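You operate a simulated robot arm through the tools that you are given. There is no shell and no other tool. Be economical: measure what you need, move in short steps, check, and stop when the job is done.

You run a simulated two-armed robot. Do the job below in one go: nothing can be reset, and whatever is moved stays where it is left.

TASK
Bend the orange capped sample once in the hand bender while the other hand holds it still.
Fine: clamp it first, and free the clamp after.

It is judged by the outcome, as a careful person would: the job done as asked, and still so three seconds after it is handed in. It fails if anything else is knocked over, pushed out of place, dropped, spilled or broken.

THE ROBOT
Two 6-joint arms with two-finger parallel grippers on one trunk, on a base that drives. Base frame: it is fixed to the floor where the robot stands at the start and does not move with it; the origin is under the middle of the robot, x ahead of it, y to its left, z up. Lengths are in mm, angles in degrees, forces in N, time in s.
The left shoulder is at the start at [70, 166, 1432], the right one opposite. With the tool pointing down near the work surface each hand reaches from about 360 to 780 mm from the robot's upright axis, wherever it stands, measured 20 degrees to its own side. Places, roughly: blue capped sample [0, -9750, 750]; cradle of the hand bender [500, 0, 800]; green capped sample [0, -9750, 750]; grey capped sample [0, -9500, 750]; hand bender clamp [500, 100, 900]; hand bender lever [400, 0, 800]. Payload 3.91 kg a hand.
The tool frame of a hand sits at the grasp point between the pads (the TCP): z along the fingers, y along the line on which they close. The tips reach 30 mm beyond it. The gripper opens to 110 mm. The fingers are 20 mm wide and 10 mm thick; the gripper's body (48 by 112 mm) begins 55 mm behind the TCP.
Orientation is that of the tool frame in the base frame, as [roll, pitch, yaw] about the fixed x, y, z axes, in that order (R = Rz(yaw) Ry(pitch) Rx(roll)). With the fingers straight down and closing along the base's y, the tool's x points along the base's -x, its y along +y and its z along -z.

THE INTERFACE
- The arms move only by the tool jog_arm. It takes "left_steps", "right_steps" or both (then of equal length, played together; a hand with none holds still); each is a list of rows, each a list of 7 numbers: the shift along the tool's x, y, z in mm, then the turn, a rotation vector about the tool's x, y, z in degrees, then the closure in counts, from 0 (fully open) to 255 (shut). In form: [[tx, ty, tz, ax, ay, az, grip], ...]. A call has 1 to 10 rows; each row is the pose to reach, as a shift and turn from the pose commanded when the call began, along the tool's axes at that moment. A row lasts 0.2 s, in which the tool goes at most 50 mm and 8.6 degrees; a call with a longer step from one row to the next is refused whole, and so is a gripper value outside its range. Where a pose cannot be reached the arm comes as near as it can. A force on the tool above 90 N (or 10 N above the force at the start of the call, whichever is more), or a blocked arm, ends the call early, and 0.2 s more pass. Each finger travels about 108 mm/s and halts on what it meets, pressing with about 41 N; the grip force reading is that of the motor and also rises with nothing between the fingers. The clock runs only during rows and for 0.2 s after the last one: add rows that repeat a pose to give the fingers time. The reply holds the time, the measured pose of the TCP, the force on the tool along the base axes, the opening and the grip force, in the units named above and with some noise, with the torque about the TCP (base axes, N m) and any sound that the robot's microphone picked up.
- Cameras (640 x 400 px; columns grow to the right, rows downward): "scene" is now at [116.9, -4, 1625.2]; the picture's right is [-0.05, -1.00, 0.00], its down [-0.86, 0.05, -0.51] and it looks along [0.51, -0.03, -0.86] (base axes); focal length 264 px, centre (320, 200). "left" rides on the left gripper at [77, -7, -114] in its tool frame; the picture's right is [0.09, 1.00, 0.00], its down [-0.80, 0.07, -0.59] and it looks along [-0.59, 0.05, 0.80] (tool axes); focal length 270 px, centre (320, 200). "right" rides on the right gripper at [77, 7, -114] in its tool frame; the picture's right is [-0.09, 1.00, 0.00], its down [-0.80, -0.07, -0.59] and it looks along [-0.59, -0.05, 0.80] (tool axes); focal length 270 px, centre (320, 200). There is no depth. A picture from a camera that has moved, and an enlarged one, comes with that camera's place and axes in the base frame and with its lens.
- snapshot(camera): a new picture of that camera. No time passes.
- move_column(by): slides the trunk up (or, below 0, down) by that many mm; the arms and the scene camera ride with it, the base frame stays. It gives what a move gives, with no picture.
- steer(legs): drives the robot by 1 to 6 legs, each [ahead, left, turn to the left] in mm, mm and degrees, along the robot's own axes; the way and the turn of a leg run together, so that a leg with both is an arc; at most 1500 mm and 180 degrees a leg. The arms and the cameras ride along, it lands a little off, and it stops where it bumps. It gives what a move gives.
- pan_tilt(pan, tilt): turns the head with the scene camera to pan (to the left, within 86 degrees either way) and tilt (down, from -29 to 69), counted from straight ahead of the robot. It gives what a move gives.
- close_up(camera, box): a new picture of the part [left, top, right, bottom] of that camera's present view, enlarged. No time passes.
- close_job(): hands the job in; it is judged then, once.

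Work in short steps. Places have to be worked out from the pictures, the camera data and where the tool is seen: move nearer, look again, correct. Check each grasp and each placing, and mend what went wrong. You have 120 turns and 108 pictures in all, those below and enlarged ones among them. Open the grippers and draw the arms clear of the work before you hand the job in, unless the task says otherwise; then end with one line.

The tools are called after ">>>" as name(argument=value, ...) on one line, values as JSON. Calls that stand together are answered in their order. jog_arm: Moves the arms, as the interface text tells. Its arguments: {"type":"object","properties":{"left_steps":{"type":"array","items":{"type":"array","items":{"type":"number"}}},"right_steps":{"type":"array","items":{"type":"array","items":{"type":"number"}}}},"required":[]} The other tools are called the same way: move_column (by) slides the trunk up or down; steer (legs) drives the base; pan_tilt (pan, tilt) turns the head that bears the scene camera; snapshot (camera) takes a picture; close_up (camera, box) takes an enlarged picture of a part of a camera's view; close_job () hands the job in.

At the start:

```text
clock: 0.0
left_position: [572.5, 264.5, 1000.1]
left_orientation: [-179.9, 0.0, -180.0]
left_contact_force: [0.4, -0.1, -0.3]
left_torque: [0.04, -0.03, 0.02]
left_grip_width: 109.9
left_gripper_force: 0.0
right_position: [618.7, -258.4, 999.3]
right_orientation: [180.0, 0.0, -180.0]
right_contact_force: [-0.1, -0.2, -0.5]
right_torque: [0.01, -0.04, 0.02]
right_grip_width: 110.0
right_gripper_force: 0.0
trunk travel left (down, up): [-927.0, 13.0]
robot x, y, heading: [-2.1, -0.7, 0.2]
head pan, tilt: [-3.1, 59.4]
```

scene: 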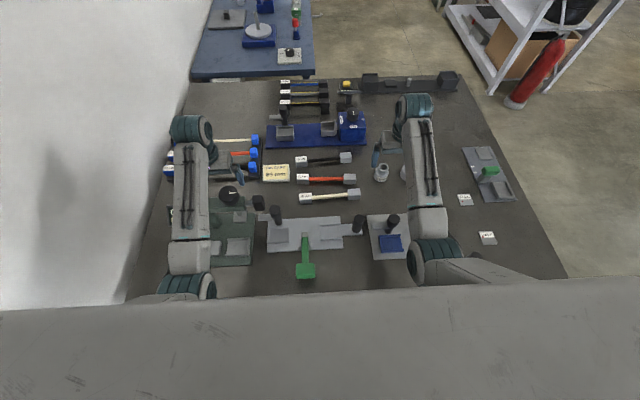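
right: 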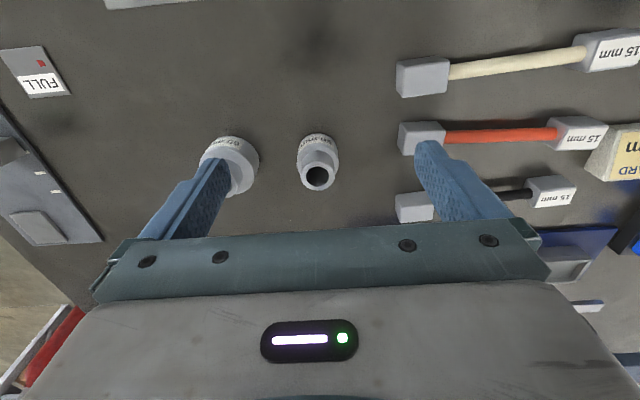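
left: 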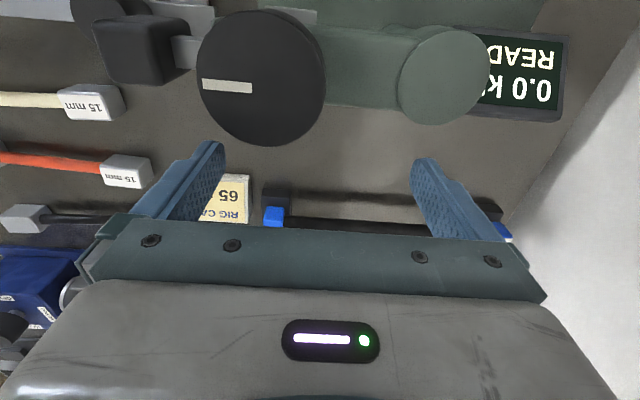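

I start by looking closer at the bench to find the orange sample, the bender, its clamp and lever.

>>> close_up(camera="scene", box=[150, 170, 310, 280])

>>> close_up(camera="scene", box=[250, 170, 430, 290])

>>> close_up(camera="scene", box=[250, 60, 430, 190])

>>> close_up(camera="left", box=[0, 0, 640, 250])

```text
3.64 times, centred on (230, 225) of scene
camera zoom: at [116.9, -4.0, 1625.2], right [-0.05, -1.0, 0.0], down [-0.86, 0.05, -0.51], along [0.51, -0.03, -0.86], focal length 958 px, centre (647, 109)
```

zoom: 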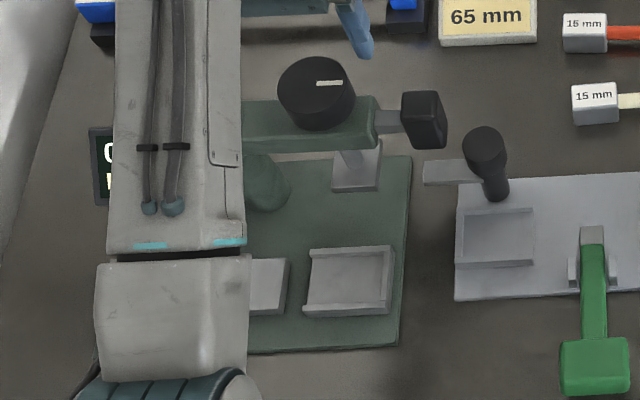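

```text
3.33 times, centred on (340, 230) of scene
camera zoom: at [116.9, -4.0, 1625.2], right [-0.05, -1.0, 0.0], down [-0.86, 0.05, -0.51], along [0.51, -0.03, -0.86], focal length 878 px, centre (253, 100)
```

zoom: 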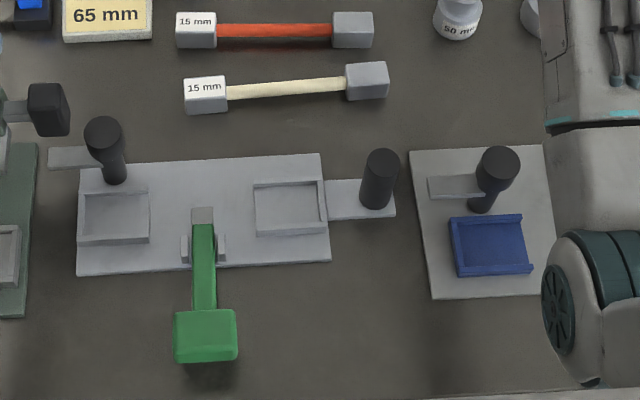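

```text
3.08 times, centred on (340, 125) of scene
camera zoom: at [116.9, -4.0, 1625.2], right [-0.05, -1.0, 0.0], down [-0.86, 0.05, -0.51], along [0.51, -0.03, -0.86], focal length 811 px, centre (258, 431)
```

zoom: 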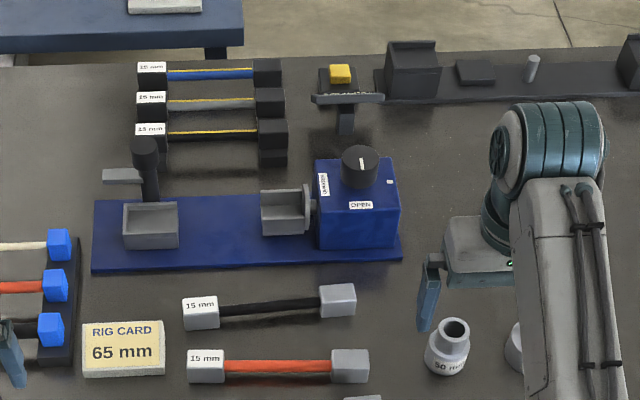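

```text
1.00 times, centred on (320, 125) of left (not enlarged: the box is as wide or as high as the picture)
camera zoom: at [496.1, 256.4, 1113.2], right [-0.09, 1.0, 0.0], down [0.8, 0.07, 0.59], along [0.59, 0.05, -0.8], focal length 270 px, centre (320, 275)
```

zoom: 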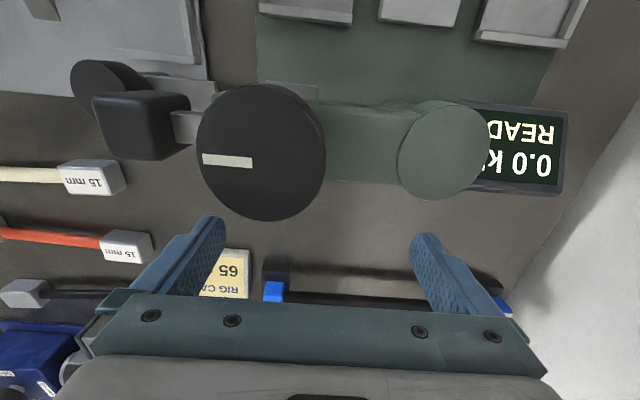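

The grey device with the green lever matches the listed bender place (cradles near x≈480). I move the left hand back and up to look at it closely with the wrist camera.

>>> jog_arm(left_steps=[[45, -15, -15, 0, 0, 0, 0], [90, -30, -30, 0, 0, 0, 0], [135, -50, -45, 0, 0, 0, 0], [170, -70, -60, 0, 0, 0, 0]])

>>> snapshot(camera="left")

>>> snapshot(camera="scene")

```text
refused: row 3 steps farther than a row can; nothing moved
```

```text
100 pictures are left
camera left: at [496.1, 256.4, 1113.2], right [-0.09, 1.0, 0.0], down [0.8, 0.07, 0.59], along [0.59, 0.05, -0.8], focal length 270 px, centre (320, 200)
```

left: 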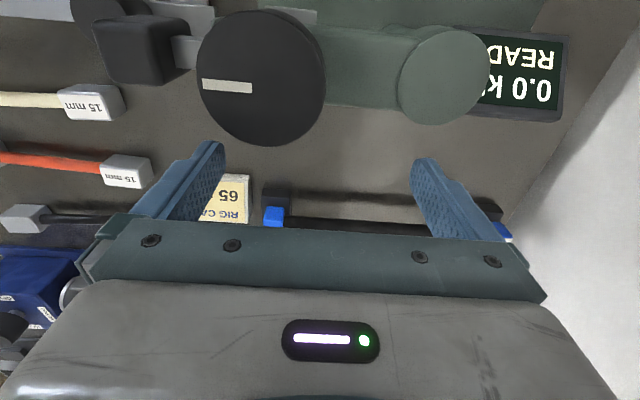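

```text
99 pictures are left
camera scene: at [116.9, -4.0, 1625.2], right [-0.05, -1.0, 0.0], down [-0.86, 0.05, -0.51], along [0.51, -0.03, -0.86], focal length 264 px, centre (320, 200)
```

scene: 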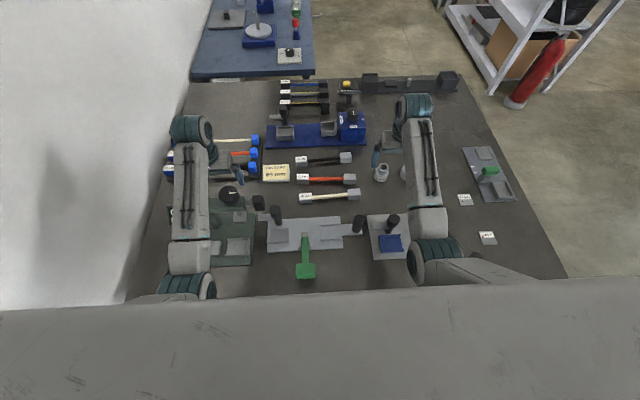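

The step was just a bit too long; I repeat with smaller rows.

>>> jog_arm(left_steps=[[40, -15, -15, 0, 0, 0, 0], [80, -30, -30, 0, 0, 0, 0], [120, -45, -45, 0, 0, 0, 0], [160, -60, -60, 0, 0, 0, 0], [190, -80, -75, 0, 0, 0, 0]])

>>> snapshot(camera="left")

>>> close_up(camera="scene", box=[450, 130, 530, 210])

```text
clock: 0.8
left_position: [481.7, 236.5, 985.6]
left_orientation: [178.8, 2.6, -179.0]
left_contact_force: [14.3, 40.8, 24.2]
left_torque: [-0.24, -0.32, 0.53]
left_grip_width: 90.0
left_gripper_force: 0.1
left hand out of reach, approached as far as the arm can: row 1, 2, 3, 4
right_position: [620.5, -245.2, 1001.6]
right_orientation: [-179.5, 0.0, -179.7]
right_contact_force: [-0.1, 0.1, -0.2]
right_torque: [-0.06, -0.02, 0.03]
right_grip_width: 109.8
right_gripper_force: 0.0
trunk travel left (down, up): [-927.0, 13.0]
robot x, y, heading: [-0.9, 5.2, 0.2]
head pan, tilt: [-3.1, 59.4]
stopped in row 4 (left hand): the force on the tool passed its limit (the readings are from after the stop); the commanded pose is now the measured one
```

```text
98 pictures are left
camera left: at [400.8, 226.6, 1094.3], right [-0.11, 0.99, 0.02], down [0.77, 0.07, 0.63], along [0.63, 0.08, -0.78], focal length 270 px, centre (320, 200)
```

left: 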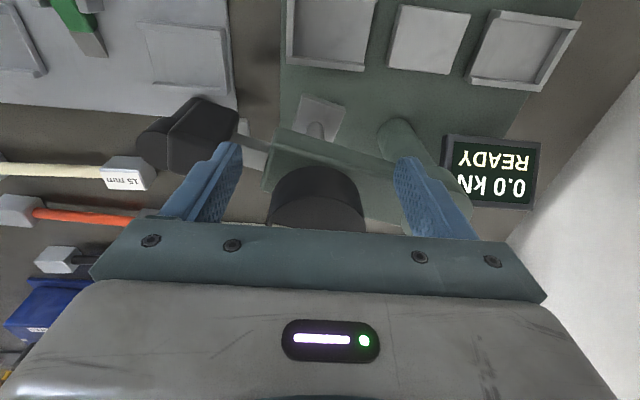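

```text
5.00 times, centred on (490, 170) of scene
camera zoom: at [117.3, 12.4, 1625.2], right [-0.05, -1.0, 0.01], down [-0.86, 0.04, -0.51], along [0.51, -0.03, -0.86], focal length 1318 px, centre (-530, 350)
```

zoom: 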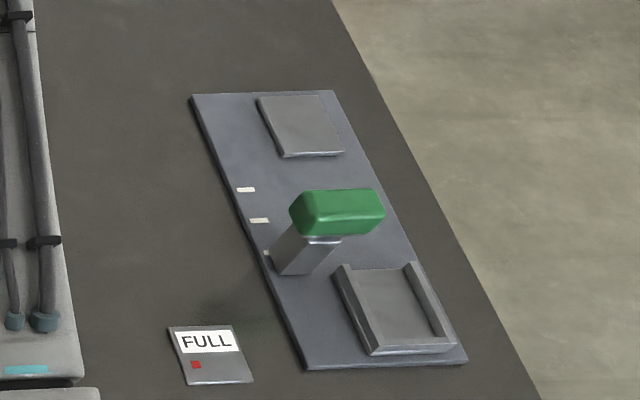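

The hand met something (40 N sideways) near the dial tester at the left; the arm could not get that close in. I back out along the way I came and look at the state of that tester.

>>> jog_arm(left_steps=[[-30, 9, -6, 0, 0, 0, 0], [-60, 18, -12, 0, 0, 0, 0], [-90, 28, -18, 0, 0, 0, 0], [-90, 28, -60, 0, 0, 0, 0]])

>>> snapshot(camera="left")

>>> snapshot(camera="scene")

```text
clock: 1.8
left_position: [583.3, 251.6, 1017.1]
left_orientation: [178.9, 2.0, -179.3]
left_contact_force: [-0.4, 0.1, -0.1]
left_torque: [-0.03, -0.01, 0.0]
left_grip_width: 110.0
left_gripper_force: 0.1
left hand out of reach, approached as far as the arm can: row 4
right_position: [620.9, -254.8, 1000.5]
right_orientation: [-179.9, -0.1, -179.8]
right_contact_force: [0.0, 0.2, -0.9]
right_torque: [-0.01, 0.01, -0.02]
right_grip_width: 110.0
right_gripper_force: 0.1
trunk travel left (down, up): [-927.0, 13.0]
robot x, y, heading: [-0.3, 1.4, 0.5]
head pan, tilt: [-3.1, 59.4]
```

```text
96 pictures are left
camera left: at [503.4, 242.4, 1128.6], right [-0.1, 0.99, 0.02], down [0.78, 0.07, 0.62], along [0.62, 0.07, -0.78], focal length 270 px, centre (320, 200)
```

left: 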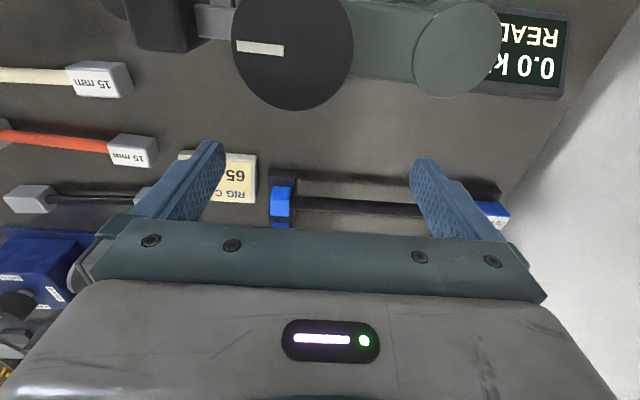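

```text
95 pictures are left
camera scene: at [118.6, -1.9, 1625.1], right [-0.05, -1.0, 0.0], down [-0.86, 0.04, -0.51], along [0.51, -0.03, -0.86], focal length 264 px, centre (320, 200)
```

scene: 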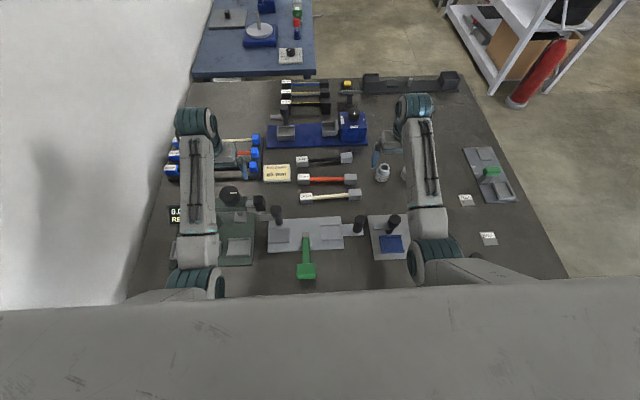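

The tester looks unmoved. I extend the left hand forward over open bench before backing the base off to get working room over the bender.

>>> jog_arm(left_steps=[[-40, 0, 0, 0, 0, 0, 0], [-80, 0, 0, 0, 0, 0, 0], [-120, 0, 0, 0, 0, 0, 0], [-150, 0, 0, 0, 0, 0, 0]], right_steps=[[-30, 0, 0, 0, 0, 0, 0], [-60, 0, 0, 0, 0, 0, 0], [-90, 0, 0, 0, 0, 0, 0], [-120, 0, 0, 0, 0, 0, 0]])

>>> steer(legs=[[-150, 0, 0]])

>>> snapshot(camera="scene")

>>> close_up(camera="scene", box=[220, 120, 420, 240])

>>> snapshot(camera="right")

```text
clock: 2.8
left_position: [734.1, 253.7, 1020.3]
left_orientation: [178.8, 1.7, -179.4]
left_contact_force: [0.1, -0.4, -0.5]
left_torque: [-0.02, 0.05, -0.01]
left_grip_width: 109.8
left_gripper_force: 0.0
right_position: [743.0, -256.2, 996.9]
right_orientation: [180.0, -0.2, -180.0]
right_contact_force: [0.5, -0.4, -0.4]
right_torque: [-0.01, 0.0, -0.02]
right_grip_width: 109.9
right_gripper_force: 0.1
trunk travel left (down, up): [-927.0, 13.0]
robot x, y, heading: [3.1, 1.1, 0.1]
head pan, tilt: [-3.1, 59.4]
```

```text
clock: 4.2
left_position: [588.0, 252.1, 1020.4]
left_orientation: [178.8, 1.8, -179.6]
left_contact_force: [-0.2, 0.4, -0.1]
left_torque: [0.03, -0.02, 0.0]
left_grip_width: 109.8
left_gripper_force: 0.0
right_position: [595.7, -256.4, 996.1]
right_orientation: [-180.0, -0.2, 179.9]
right_contact_force: [0.3, -0.1, 1.0]
right_torque: [0.0, -0.01, 0.0]
right_grip_width: 110.1
right_gripper_force: 0.1
trunk travel left (down, up): [-927.0, 13.0]
robot x, y, heading: [-148.4, 1.7, -0.2]
head pan, tilt: [-3.1, 59.4]
```

```text
94 pictures are left
camera scene: at [-25.5, -3.4, 1624.8], right [-0.05, -1.0, 0.0], down [-0.86, 0.05, -0.51], along [0.51, -0.03, -0.86], focal length 264 px, centre (320, 200)
```

scene: 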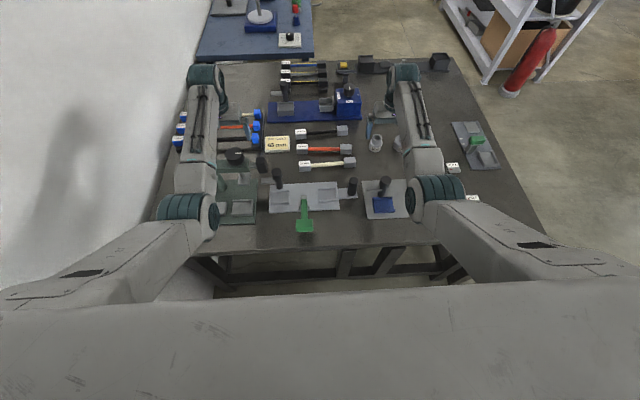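

```text
3.20 times, centred on (320, 180) of scene
camera zoom: at [-25.5, -3.4, 1624.8], right [-0.05, -1.0, 0.0], down [-0.86, 0.05, -0.51], along [0.51, -0.03, -0.86], focal length 843 px, centre (320, 264)
```

zoom: 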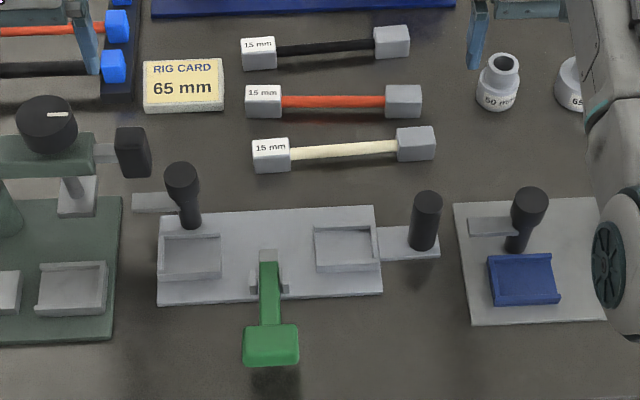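

```text
92 pictures are left
camera right: at [520.2, -250.7, 1110.2], right [0.09, 1.0, 0.0], down [0.8, -0.07, 0.59], along [0.59, -0.05, -0.81], focal length 270 px, centre (320, 200)
```

right: 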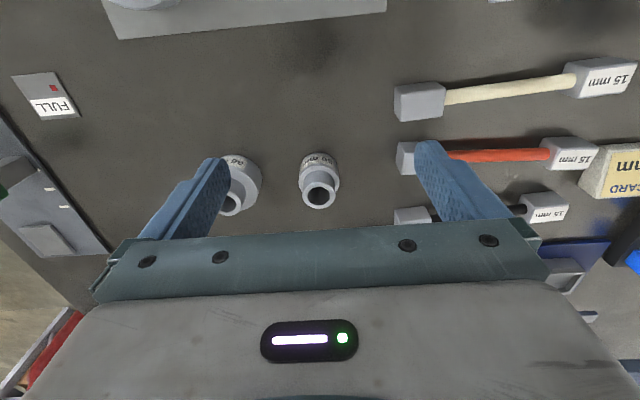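

The bender is clear now: left cradle with a swing clamp knob, right cradle, an end handle post at the right, and the green lever. Next I check the other orange piece at the left rack to be sure which one is "capped".

>>> close_up(camera="scene", box=[165, 90, 275, 165])

>>> snapshot(camera="left")

>>> close_up(camera="scene", box=[260, 170, 370, 240])

```text
5.33 times, centred on (220, 128) of scene
camera zoom: at [-25.5, -3.4, 1624.8], right [-0.05, -1.0, 0.0], down [-0.86, 0.05, -0.51], along [0.51, -0.03, -0.86], focal length 1406 px, centre (853, 587)
```

zoom: 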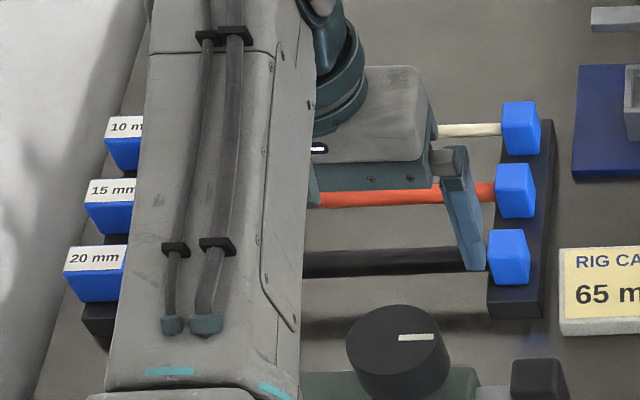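

```text
90 pictures are left
camera left: at [507.9, 242.2, 1131.5], right [-0.1, 1.0, 0.02], down [0.78, 0.07, 0.62], along [0.62, 0.07, -0.78], focal length 270 px, centre (320, 200)
```

left: 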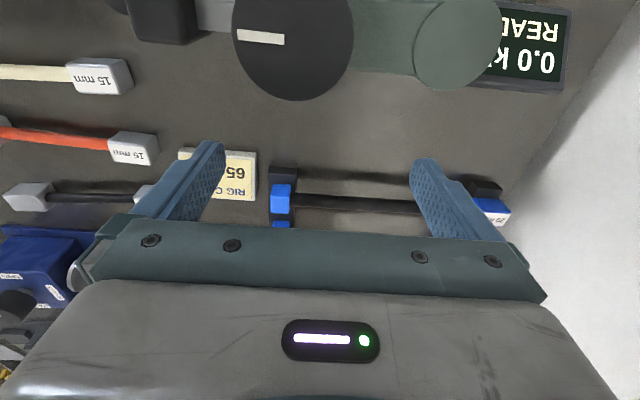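

```text
5.71 times, centred on (315, 205) of scene
camera zoom: at [-25.5, -3.4, 1624.8], right [-0.05, -1.0, 0.0], down [-0.86, 0.05, -0.51], along [0.51, -0.03, -0.86], focal length 1506 px, centre (349, 171)
```

zoom: 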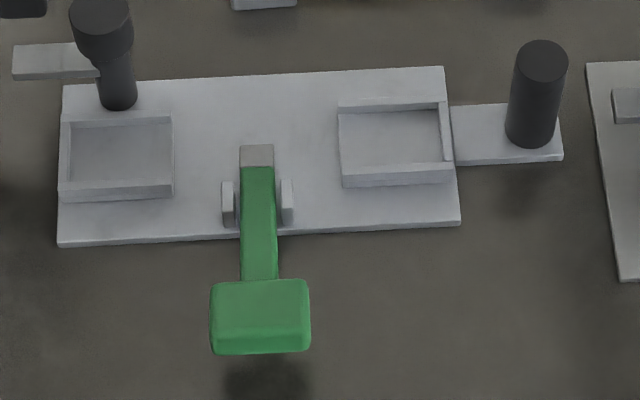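

The blue-ended pieces are far too long (~375 mm) for this bender; the grey-capped orange one (~230 mm) fits its cradles. I bring the right hand over the bender to view it closely with its wrist camera.

>>> jog_arm(right_steps=[[24, 32, 0, 0, 0, 0, 0], [48, 64, 0, 0, 0, 0, 0], [72, 96, 0, 0, 0, 0, 0], [96, 128, 0, 0, 0, 0, 0], [120, 160, 0, 0, 0, 0, 0], [140, 196, 0, 0, 0, 0, 0]])

>>> snapshot(camera="right")

```text
clock: 5.8
left_position: [584.7, 250.5, 1022.6]
left_orientation: [178.9, 1.9, -179.5]
left_contact_force: [0.5, -0.2, 1.1]
left_torque: [-0.02, -0.03, 0.0]
left_grip_width: 110.0
left_gripper_force: 0.0
right_position: [481.3, -123.3, 1012.1]
right_orientation: [-175.2, 2.8, 177.6]
right_contact_force: [-0.4, 0.2, 0.0]
right_torque: [0.01, -0.01, 0.01]
right_grip_width: 109.9
right_gripper_force: 0.0
trunk travel left (down, up): [-927.0, 13.0]
robot x, y, heading: [-148.0, 0.0, 0.0]
head pan, tilt: [-3.1, 59.4]
stopped in row 6 (right hand): the arm was blocked; the commanded pose is now the measured one
```

```text
88 pictures are left
camera right: at [400.5, -103.6, 1120.0], right [0.13, 0.99, -0.08], down [0.77, -0.05, 0.64], along [0.62, -0.14, -0.77], focal length 270 px, centre (320, 200)
```

right: 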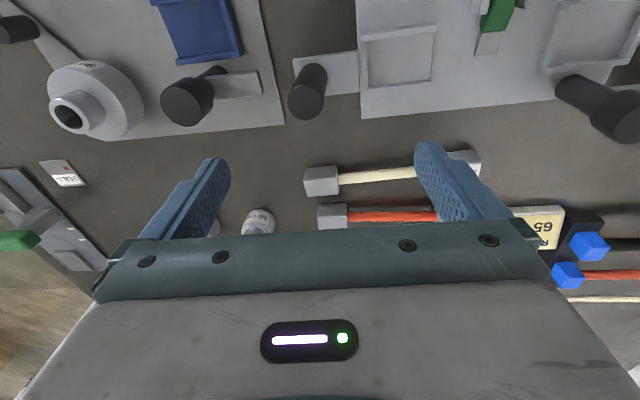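

The right arm hit an inner reach limit there, but the view is good: post ≈(468,-140, top 912), clamp knob ≈(513,111), lever handle ≈(351,26), cradles ≈(470,116) and (470,-61), orange sample ≈(712,-63). I drive forward to fetch the sample with the right hand.

>>> steer(legs=[[150, 0, 0]])

>>> jog_arm(right_steps=[[-10, 5, 0, 0, 0, 8, 0], [-20, 10, 0, 0, 0, 16, 0], [-30, 15, 0, 0, 0, 24, 0], [-40, 15, 0, 0, 0, 32, 0], [-40, 15, 0, 0, 0, 40, 0], [-40, 15, 0, 0, 0, 48, 0], [-40, 15, 0, 0, 0, 56, 0], [-40, 15, 0, 0, 0, 64, 0], [-40, 15, 0, 0, 0, 72, 0], [-40, 15, 0, 0, 0, 80, 0]])

>>> snapshot(camera="right")

```text
clock: 7.2
left_position: [732.9, 250.8, 1025.8]
left_orientation: [178.8, 2.1, -179.5]
left_contact_force: [0.3, -0.2, 0.7]
left_torque: [0.01, -0.01, -0.01]
left_grip_width: 110.1
left_gripper_force: 0.1
right_position: [627.8, -122.8, 1012.5]
right_orientation: [-175.2, 2.8, 177.6]
right_contact_force: [-0.5, 0.5, -0.3]
right_torque: [0.02, -0.01, -0.03]
right_grip_width: 110.0
right_gripper_force: 0.0
trunk travel left (down, up): [-927.0, 13.0]
robot x, y, heading: [1.9, -1.6, -0.2]
head pan, tilt: [-3.1, 59.4]
```

```text
clock: 9.3
left_position: [734.1, 250.8, 1021.4]
left_orientation: [178.8, 1.9, -179.6]
left_contact_force: [0.1, -0.7, 0.6]
left_torque: [0.01, -0.03, -0.01]
left_grip_width: 110.1
left_gripper_force: 0.1
right_position: [669.7, -109.8, 1010.9]
right_orientation: [178.2, 5.2, 97.2]
right_contact_force: [0.3, 0.0, 0.0]
right_torque: [0.01, -0.01, 0.04]
right_grip_width: 109.9
right_gripper_force: 0.1
trunk travel left (down, up): [-927.0, 13.0]
robot x, y, heading: [1.5, 0.3, -0.2]
head pan, tilt: [-3.1, 59.4]
```

```text
87 pictures are left
camera right: at [663.3, -23.1, 1117.6], right [1.0, 0.04, 0.04], down [0.0, -0.75, 0.66], along [0.06, -0.66, -0.75], focal length 270 px, centre (320, 200)
```

right: 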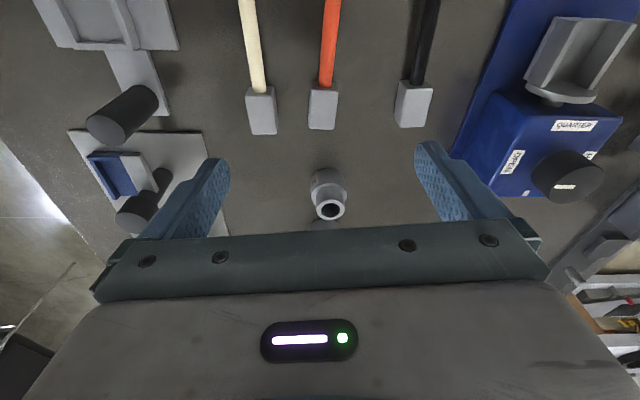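

The hand turned well. The rod is seen at x≈690, yaw ≈87°. I straighten the hand and lower it to about z 900 above the rod's right half.

>>> jog_arm(right_steps=[[0, 5, 20, 0.5, 2, 3, 0], [0, 10, 45, 1, 4, 6, 0], [0, 15, 70, 1.8, 5.2, 8, 0], [0, 20, 100, 1.8, 5.2, 10, 0], [0, 20, 100, 1.8, 5.2, 10, 0]])

>>> snapshot(camera="right")

```text
clock: 10.6
left_position: [735.1, 252.0, 1021.9]
left_orientation: [178.7, 1.9, -179.6]
left_contact_force: [0.9, -0.4, 0.2]
left_torque: [0.02, -0.01, -0.04]
left_grip_width: 110.2
left_gripper_force: 0.1
right_position: [694.3, -115.8, 912.6]
right_orientation: [179.6, -0.3, 87.4]
right_contact_force: [1.1, 0.6, -0.2]
right_torque: [0.01, -0.04, 0.03]
right_grip_width: 110.3
right_gripper_force: 0.2
trunk travel left (down, up): [-927.0, 13.0]
robot x, y, heading: [0.1, -1.5, -0.1]
head pan, tilt: [-3.1, 59.4]
```

```text
86 pictures are left
camera right: at [704.4, -40.3, 1027.5], right [0.99, -0.13, 0.01], down [-0.11, -0.8, 0.59], along [-0.07, -0.59, -0.81], focal length 270 px, centre (320, 200)
```

right: 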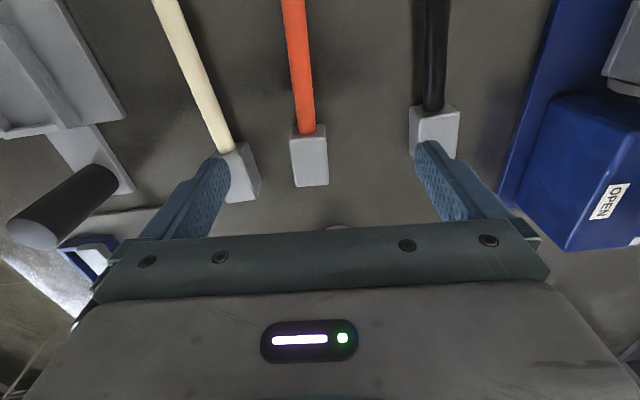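

The rod lies at about x≈683 at y≈-103, between the fingers. I narrow the opening to about 70 mm and lower to z≈850 for another look.

>>> jog_arm(right_steps=[[6, -5, 20, 0, 0, 1, 60], [12, -10, 45, 0, 0, 1, 93], [12, -11, 62, 0, 0, 1, 93], [12, -11, 62, 0, 0, 1, 93]])

>>> snapshot(camera="right")

```text
clock: 11.6
left_position: [735.1, 250.6, 1022.0]
left_orientation: [178.8, 1.9, -179.6]
left_contact_force: [-0.5, 0.0, 0.4]
left_torque: [0.0, 0.02, 0.0]
left_grip_width: 109.9
left_gripper_force: 0.1
right_position: [683.7, -105.4, 850.9]
right_orientation: [179.5, -0.2, 86.5]
right_contact_force: [0.3, 0.1, -0.5]
right_torque: [0.0, 0.01, 0.0]
right_grip_width: 70.1
right_gripper_force: 0.1
trunk travel left (down, up): [-927.0, 13.0]
robot x, y, heading: [1.6, 0.1, -0.2]
head pan, tilt: [-3.1, 59.4]
```

```text
85 pictures are left
camera right: at [695.4, -29.0, 965.6], right [0.99, -0.15, 0.01], down [-0.12, -0.8, 0.59], along [-0.08, -0.58, -0.81], focal length 270 px, centre (320, 200)
```

right: 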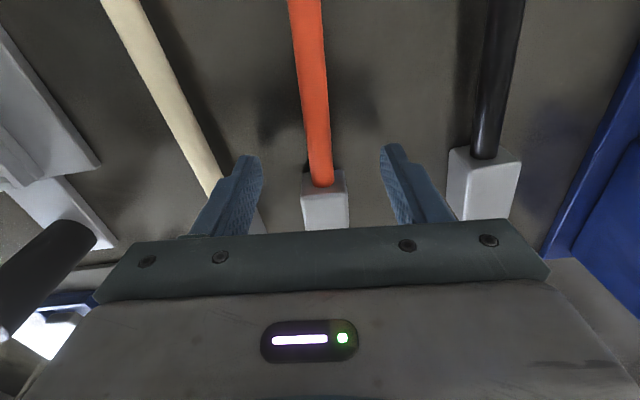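

Triangulating, the rod axis is at z≈800, centred between the fingers. I lower to z≈820 (tips ≈790) and close.

>>> jog_arm(right_steps=[[0, 0, 16, 0, 0, 0, 93], [0, 0, 31, 0, 0, 0, 93], [0, 0, 31, 0, 0, 0, 93]])

>>> snapshot(camera="right")

```text
clock: 12.3
left_position: [729.3, 250.7, 1027.4]
left_orientation: [178.9, 2.3, -179.5]
left_contact_force: [-0.5, 1.1, 0.2]
left_torque: [0.01, 0.01, 0.0]
left_grip_width: 109.9
left_gripper_force: 0.0
right_position: [683.0, -104.1, 831.1]
right_orientation: [178.7, -0.2, 86.5]
right_contact_force: [-3.5, -8.4, 61.1]
right_torque: [-0.35, 2.71, 0.28]
right_grip_width: 70.6
right_gripper_force: 0.7
trunk travel left (down, up): [-927.0, 13.0]
robot x, y, heading: [1.1, -4.0, 0.0]
head pan, tilt: [-3.1, 59.4]
```

```text
84 pictures are left
camera right: at [693.2, -28.2, 944.8], right [0.99, -0.15, 0.02], down [-0.13, -0.8, 0.59], along [-0.07, -0.59, -0.81], focal length 270 px, centre (320, 200)
```

right: 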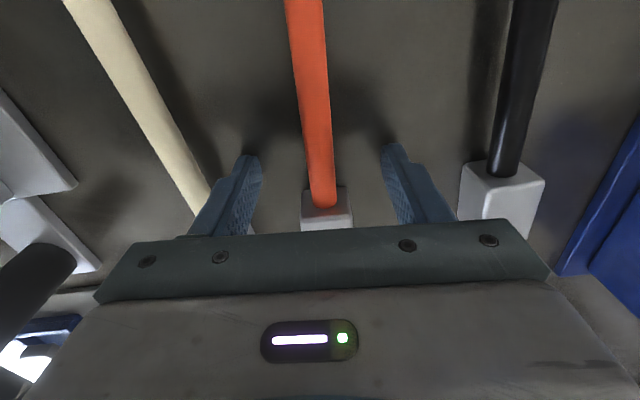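

The fingertips met the bench (tips ≈801), so the bench is at ≈800 and the rod axis near 822. I raise to z≈838 so the tips stay just below the rod, then close.

>>> jog_arm(right_steps=[[0, 0, -18, 0, 0, 0, 93], [0, 0, -18, 0, 0, 0, 93], [0, 0, -18, 0, 0, 0, 180], [0, 0, -18, 0, 0, 0, 255], [0, 0, -18, 0, 0, 0, 255], [0, 0, -18, 0, 0, 0, 255]])

>>> snapshot(camera="right")

```text
clock: 13.8
left_position: [733.8, 251.3, 1022.7]
left_orientation: [178.8, 2.0, -179.5]
left_contact_force: [-0.5, 0.4, -0.2]
left_torque: [0.02, 0.0, 0.0]
left_grip_width: 110.0
left_gripper_force: 0.1
right_position: [684.1, -103.6, 839.0]
right_orientation: [179.5, -0.4, 86.4]
right_contact_force: [1.4, 0.0, 3.0]
right_torque: [0.08, -0.04, -0.14]
right_grip_width: 13.9
right_gripper_force: 40.9
trunk travel left (down, up): [-927.0, 13.0]
robot x, y, heading: [2.1, -1.0, -0.3]
head pan, tilt: [-3.1, 59.4]
```

```text
83 pictures are left
camera right: at [694.0, -27.4, 952.6], right [0.99, -0.15, 0.01], down [-0.13, -0.8, 0.59], along [-0.08, -0.58, -0.81], focal length 270 px, centre (320, 200)
```

right: 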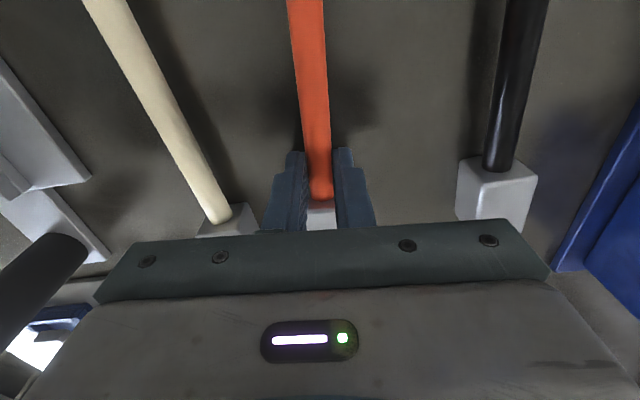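

Rod gripped (13.9 mm, 41 N). I lift it straight up to about z 985 and check.

>>> jog_arm(right_steps=[[0, 0, -20, 0, 0, 0, 255], [0, 0, -60, 0, 0, 0, 255], [0, 0, -100, 0, 0, 0, 255], [0, 0, -140, 0, 0, 0, 255], [0, 0, -150, 0, 0, 0, 255]])

>>> snapshot(camera="scene")

>>> snapshot(camera="right")

```text
clock: 14.9
left_position: [734.2, 251.6, 1022.0]
left_orientation: [178.7, 1.9, -179.6]
left_contact_force: [0.0, -0.3, 0.4]
left_torque: [0.02, 0.01, 0.02]
left_grip_width: 109.7
left_gripper_force: 0.0
right_position: [681.0, -103.1, 988.7]
right_orientation: [179.6, -0.2, 86.6]
right_contact_force: [-0.1, -0.4, -0.1]
right_torque: [0.01, 0.02, 0.02]
right_grip_width: 0.4
right_gripper_force: 37.9
trunk travel left (down, up): [-927.0, 13.0]
robot x, y, heading: [0.1, -2.0, -0.2]
head pan, tilt: [-3.1, 59.4]
```

```text
82 pictures are left
camera scene: at [119.0, -3.7, 1625.2], right [-0.06, -1.0, 0.0], down [-0.86, 0.05, -0.51], along [0.51, -0.03, -0.86], focal length 264 px, centre (320, 200)
```

scene: 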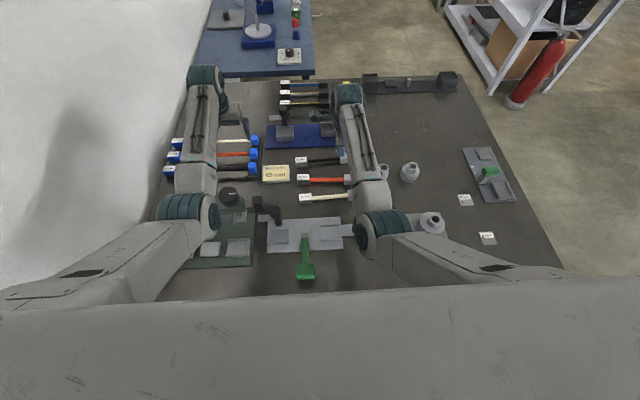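

```text
81 pictures are left
camera right: at [694.1, -27.9, 1102.7], right [0.99, -0.15, 0.01], down [-0.12, -0.8, 0.59], along [-0.08, -0.58, -0.81], focal length 270 px, centre (320, 200)
```

right: 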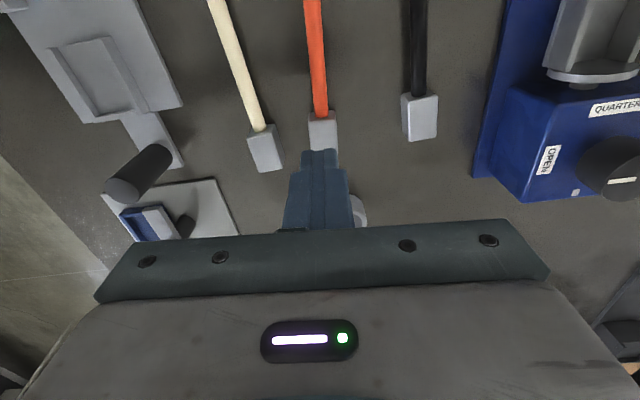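

The rod slipped out — the tips only caught its upper part and the sample stayed on the bench. I measure the bench height by a gentle touch with closed fingers between the orange and black samples.

>>> jog_arm(right_steps=[[0, 25, 40, 0, 0, 0, 255], [0, 45, 80, 0, 0, 0, 255], [0, 45, 120, 0, 0, 0, 255], [0, 45, 145, 0, 0, 0, 255], [0, 45, 158, 0, 0, 0, 255], [0, 45, 166, 0, 0, 0, 255], [0, 45, 170, 0, 0, 0, 255]])

>>> snapshot(camera="right")

```text
clock: 16.6
left_position: [735.0, 251.6, 1021.6]
left_orientation: [178.7, 1.9, -179.6]
left_contact_force: [0.4, -0.2, 0.2]
left_torque: [-0.04, 0.02, -0.02]
left_grip_width: 109.9
left_gripper_force: 0.2
right_position: [718.0, -111.0, 837.3]
right_orientation: [179.5, -0.3, 86.5]
right_contact_force: [-0.1, 1.1, 0.9]
right_torque: [0.0, -0.01, -0.04]
right_grip_width: 0.0
right_gripper_force: 37.6
right hand out of reach, approached as far as the arm can: row 4, 5, 6, 7
trunk travel left (down, up): [-927.0, 13.0]
robot x, y, heading: [6.7, 1.7, -0.2]
head pan, tilt: [-3.1, 59.4]
```

```text
80 pictures are left
camera right: at [728.2, -35.1, 950.8], right [0.99, -0.15, 0.01], down [-0.13, -0.8, 0.59], along [-0.08, -0.58, -0.81], focal length 270 px, centre (320, 200)
```

right: 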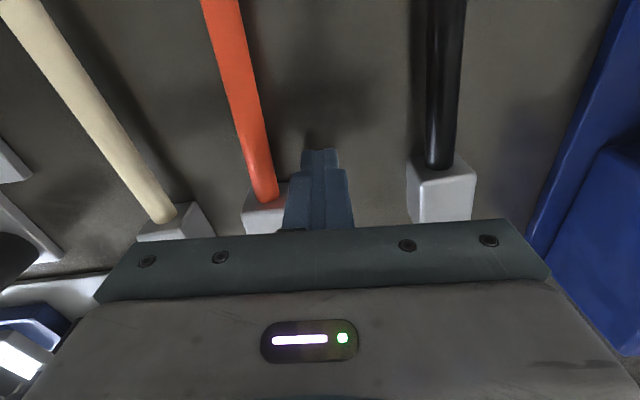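

The arm simply runs out of reach low down at this radius with the trunk this high. I raise the right hand, drop the trunk 120 mm and retry.

>>> jog_arm(right_steps=[[0, 0, -40, 0, 0, 0, 255], [0, 0, -80, 0, 0, 0, 255], [0, -20, -120, 0, 0, 0, 255], [0, -45, -150, 0, 0, 0, 200], [0, -45, -150, 0, 0, 0, 93]])

>>> move_column(by=-120)

>>> snapshot(camera="right")

>>> snapshot(camera="scene")

```text
clock: 17.8
left_position: [736.1, 250.5, 1022.5]
left_orientation: [178.8, 1.9, -179.5]
left_contact_force: [0.4, -0.3, 1.0]
left_torque: [-0.01, 0.05, 0.01]
left_grip_width: 110.1
left_gripper_force: 0.1
right_position: [670.2, -109.7, 984.2]
right_orientation: [179.6, -0.1, 86.5]
right_contact_force: [-0.1, 0.6, -1.2]
right_torque: [0.01, 0.03, -0.02]
right_grip_width: 70.2
right_gripper_force: 0.0
trunk travel left (down, up): [-927.0, 13.0]
robot x, y, heading: [0.1, 1.1, -0.3]
head pan, tilt: [-3.1, 59.4]
```

```text
clock: 19.2
left_position: [735.4, 251.9, 902.5]
left_orientation: [178.7, 1.9, -179.7]
left_contact_force: [0.0, -0.3, 0.2]
left_torque: [0.01, 0.0, 0.02]
left_grip_width: 110.1
left_gripper_force: 0.0
right_position: [671.5, -109.3, 864.9]
right_orientation: [179.5, -0.1, 86.5]
right_contact_force: [-0.8, 0.2, -1.1]
right_torque: [-0.02, 0.05, 0.04]
right_grip_width: 69.9
right_gripper_force: 0.0
trunk travel left (down, up): [-807.0, 133.0]
robot x, y, heading: [-2.2, 1.9, -0.3]
head pan, tilt: [-3.1, 59.4]
```

```text
79 pictures are left
camera right: at [681.8, -33.8, 979.4], right [0.99, -0.15, 0.01], down [-0.12, -0.8, 0.59], along [-0.08, -0.58, -0.81], focal length 270 px, centre (320, 200)
```

right: 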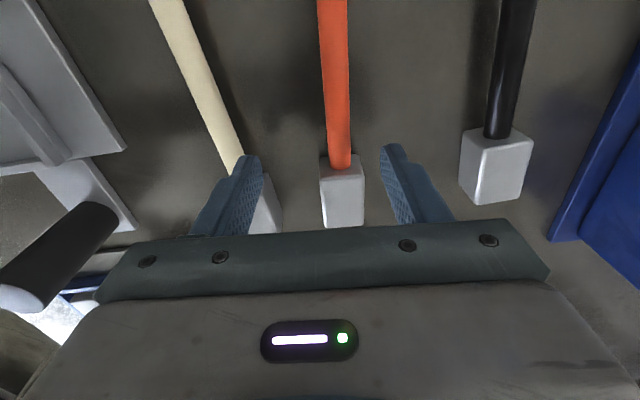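

```text
78 pictures are left
camera scene: at [118.8, -3.8, 1505.3], right [-0.06, -1.0, 0.0], down [-0.86, 0.05, -0.51], along [0.51, -0.03, -0.86], focal length 264 px, centre (320, 200)
```

scene: 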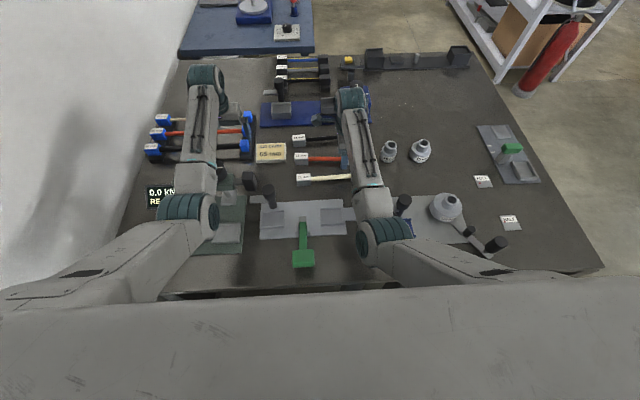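

Sample still in place; the rod is ~11 mm toward +x of the hand centre. I shift and lower to TCP z≈822 with small last steps.

>>> jog_arm(right_steps=[[4, 11, 10, 0, 0, 0, 93], [6, 11, 20, 0, 0, 0, 93], [6, 11, 30, 0, 0, 0, 93], [6, 11, 38, 0, 0, 0, 93], [6, 11, 43, 0, 0, 0, 93], [6, 11, 43, 0, 0, 0, 93]])

>>> snapshot(camera="right")

```text
clock: 20.6
left_position: [730.5, 250.2, 907.4]
left_orientation: [178.9, 2.3, -179.6]
left_contact_force: [-0.5, 0.2, -0.5]
left_torque: [0.03, 0.0, -0.01]
left_grip_width: 110.1
left_gripper_force: 0.1
right_position: [681.2, -104.7, 830.2]
right_orientation: [178.6, -0.3, 86.4]
right_contact_force: [2.8, -5.0, 49.6]
right_torque: [-0.28, 1.91, 0.21]
right_grip_width: 68.3
right_gripper_force: 0.0
trunk travel left (down, up): [-807.0, 133.0]
robot x, y, heading: [2.0, 0.3, -0.1]
head pan, tilt: [-3.1, 59.4]
```

```text
77 pictures are left
camera right: at [691.3, -28.7, 944.8], right [0.99, -0.15, 0.02], down [-0.13, -0.8, 0.59], along [-0.07, -0.59, -0.81], focal length 270 px, centre (320, 200)
```

right: 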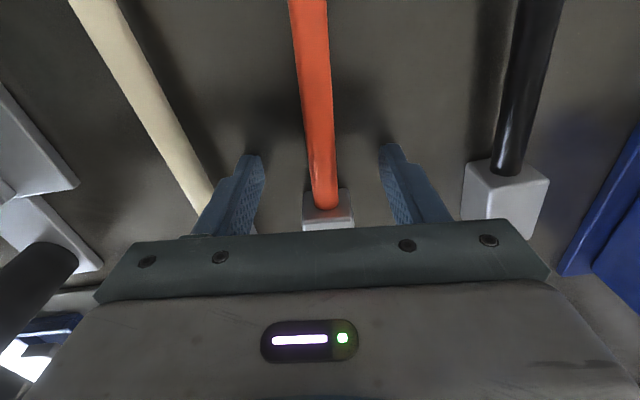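

Both times the tips stop at ≈800, so that is the bench; the rod must be gripped as low as possible. I shift 15 mm toward the sample's middle, sit just above the bench and close firmly, then lift slowly a little.

>>> jog_arm(right_steps=[[8, 1, -10, 0, 0, 0, 93], [15, 2, -10, 0, 0, 0, 93], [15, 2, -10, 0, 0, 0, 170], [15, 2, -10, 0, 0, 0, 255], [15, 2, -10, 0, 0, 0, 255], [15, 2, -10, 0, 0, 0, 255], [15, 2, -14, 0, 0, 0, 255], [15, 2, -20, 0, 0, 0, 255], [15, 2, -30, 0, 0, 0, 255]])

>>> snapshot(camera="right")

```text
clock: 22.6
left_position: [734.6, 251.5, 903.4]
left_orientation: [178.9, 1.9, -179.6]
left_contact_force: [0.1, 0.4, -0.3]
left_torque: [0.0, 0.0, 0.03]
left_grip_width: 110.1
left_gripper_force: 0.1
right_position: [684.5, -88.6, 851.8]
right_orientation: [179.5, -0.2, 86.4]
right_contact_force: [-0.4, 0.8, -1.6]
right_torque: [-0.05, 0.02, -0.01]
right_grip_width: 14.0
right_gripper_force: 41.2
trunk travel left (down, up): [-807.0, 133.0]
robot x, y, heading: [3.9, -0.4, 0.0]
head pan, tilt: [-3.1, 59.4]
```

```text
76 pictures are left
camera right: at [696.1, -13.4, 966.4], right [0.99, -0.15, 0.01], down [-0.12, -0.8, 0.59], along [-0.08, -0.58, -0.81], focal length 270 px, centre (320, 200)
```

right: 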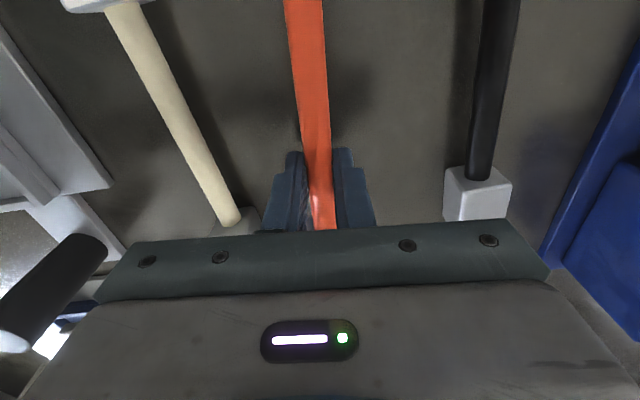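

It is held now (14 mm, light load visible). I raise the trunk back by 130 mm, which lifts everything straight up, and check.

>>> move_column(by=130)

>>> snapshot(camera="right")

>>> close_up(camera="scene", box=[220, 110, 440, 290])

>>> snapshot(camera="left")

```text
clock: 24.2
left_position: [736.3, 251.0, 1032.8]
left_orientation: [178.8, 1.9, -179.7]
left_contact_force: [-0.3, 0.2, 0.2]
left_torque: [0.04, -0.03, 0.02]
left_grip_width: 109.9
left_gripper_force: 0.1
right_position: [685.2, -90.0, 982.8]
right_orientation: [179.6, -0.1, 86.6]
right_contact_force: [0.3, -0.7, -1.5]
right_torque: [-0.01, 0.02, 0.0]
right_grip_width: 14.3
right_gripper_force: 41.0
trunk travel left (down, up): [-937.0, 3.0]
robot x, y, heading: [0.3, -2.6, -0.1]
head pan, tilt: [-3.1, 59.4]
```

```text
75 pictures are left
camera right: at [696.4, -13.5, 1096.0], right [0.99, -0.15, 0.01], down [-0.12, -0.8, 0.59], along [-0.08, -0.58, -0.81], focal length 270 px, centre (320, 200)
```

right: 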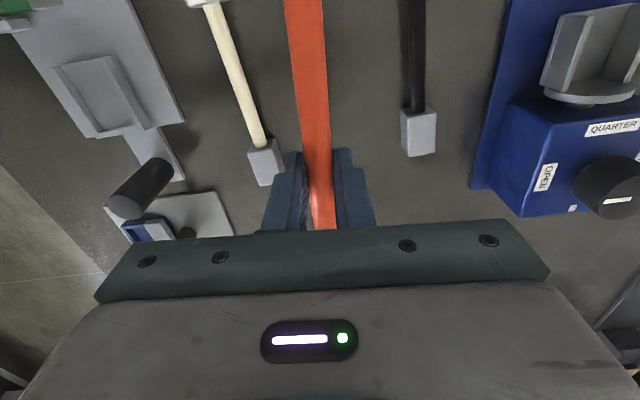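

```text
2.22 times, centred on (330, 200) of scene
camera zoom: at [119.8, -3.7, 1635.1], right [-0.06, -1.0, 0.0], down [-0.86, 0.05, -0.51], along [0.51, -0.03, -0.86], focal length 586 px, centre (298, 200)
```

zoom: 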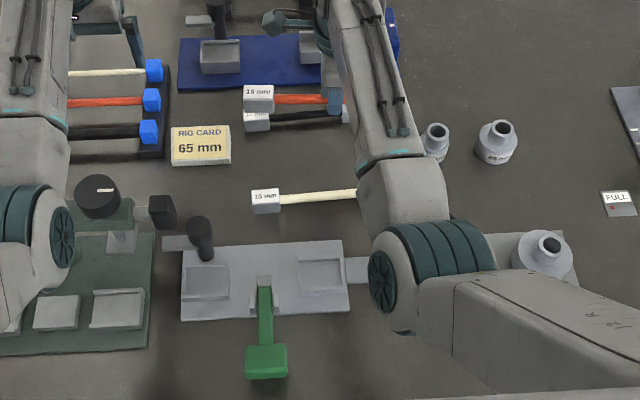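

```text
73 pictures are left
camera left: at [654.8, 241.0, 1143.1], right [-0.1, 1.0, 0.02], down [0.78, 0.06, 0.62], along [0.62, 0.07, -0.78], focal length 270 px, centre (320, 200)
```

left: 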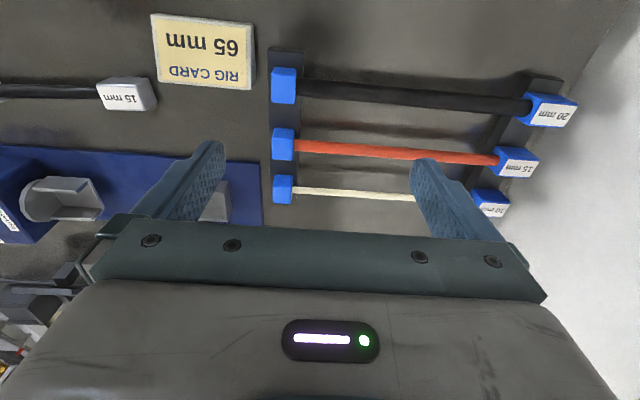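

The sample hangs level, label end at left. I back the base 150 mm; sample bottom at ≈950 clears the knobs.

>>> steer(legs=[[-150, 0, 0]])

>>> jog_arm(right_steps=[[20, 0, 0, 0, 0, 0, 255], [40, 0, 0, 0, 0, 0, 255], [60, 0, 0, 0, 0, 0, 255]])

>>> snapshot(camera="scene")

```text
clock: 25.6
left_position: [588.4, 249.8, 1029.9]
left_orientation: [178.7, 1.8, -179.7]
left_contact_force: [0.9, -0.2, 0.7]
left_torque: [0.01, 0.01, -0.01]
left_grip_width: 110.3
left_gripper_force: 0.0
right_position: [538.2, -90.8, 980.6]
right_orientation: [179.7, -0.2, 86.4]
right_contact_force: [0.6, -0.1, -1.2]
right_torque: [-0.03, 0.01, -0.01]
right_grip_width: 14.0
right_gripper_force: 40.8
trunk travel left (down, up): [-937.0, 3.0]
robot x, y, heading: [-145.4, 0.2, -0.3]
head pan, tilt: [-3.1, 59.4]
```

```text
clock: 26.4
left_position: [585.7, 250.6, 1031.9]
left_orientation: [178.9, 2.0, -179.6]
left_contact_force: [-0.9, 0.0, -1.1]
left_torque: [-0.01, 0.0, 0.0]
left_grip_width: 110.0
left_gripper_force: 0.1
right_position: [540.0, -29.3, 982.9]
right_orientation: [179.5, -0.3, 86.3]
right_contact_force: [0.0, -0.2, -2.0]
right_torque: [-0.01, -0.06, 0.01]
right_grip_width: 14.0
right_gripper_force: 41.0
trunk travel left (down, up): [-937.0, 3.0]
robot x, y, heading: [-143.3, -1.1, -0.4]
head pan, tilt: [-3.1, 59.4]
```

```text
72 pictures are left
camera scene: at [-30.2, -3.0, 1635.2], right [-0.06, -1.0, 0.0], down [-0.86, 0.05, -0.51], along [0.51, -0.03, -0.86], focal length 264 px, centre (320, 200)
```

scene: 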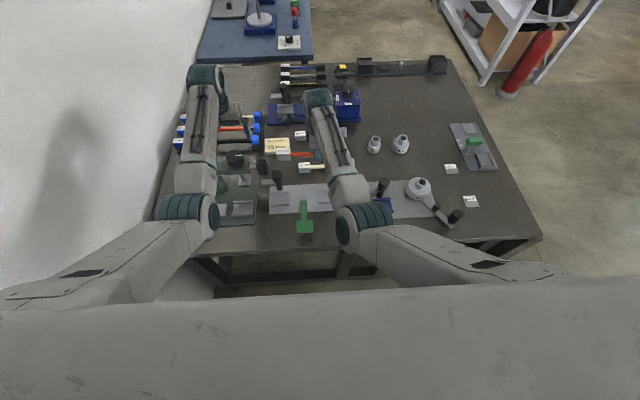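

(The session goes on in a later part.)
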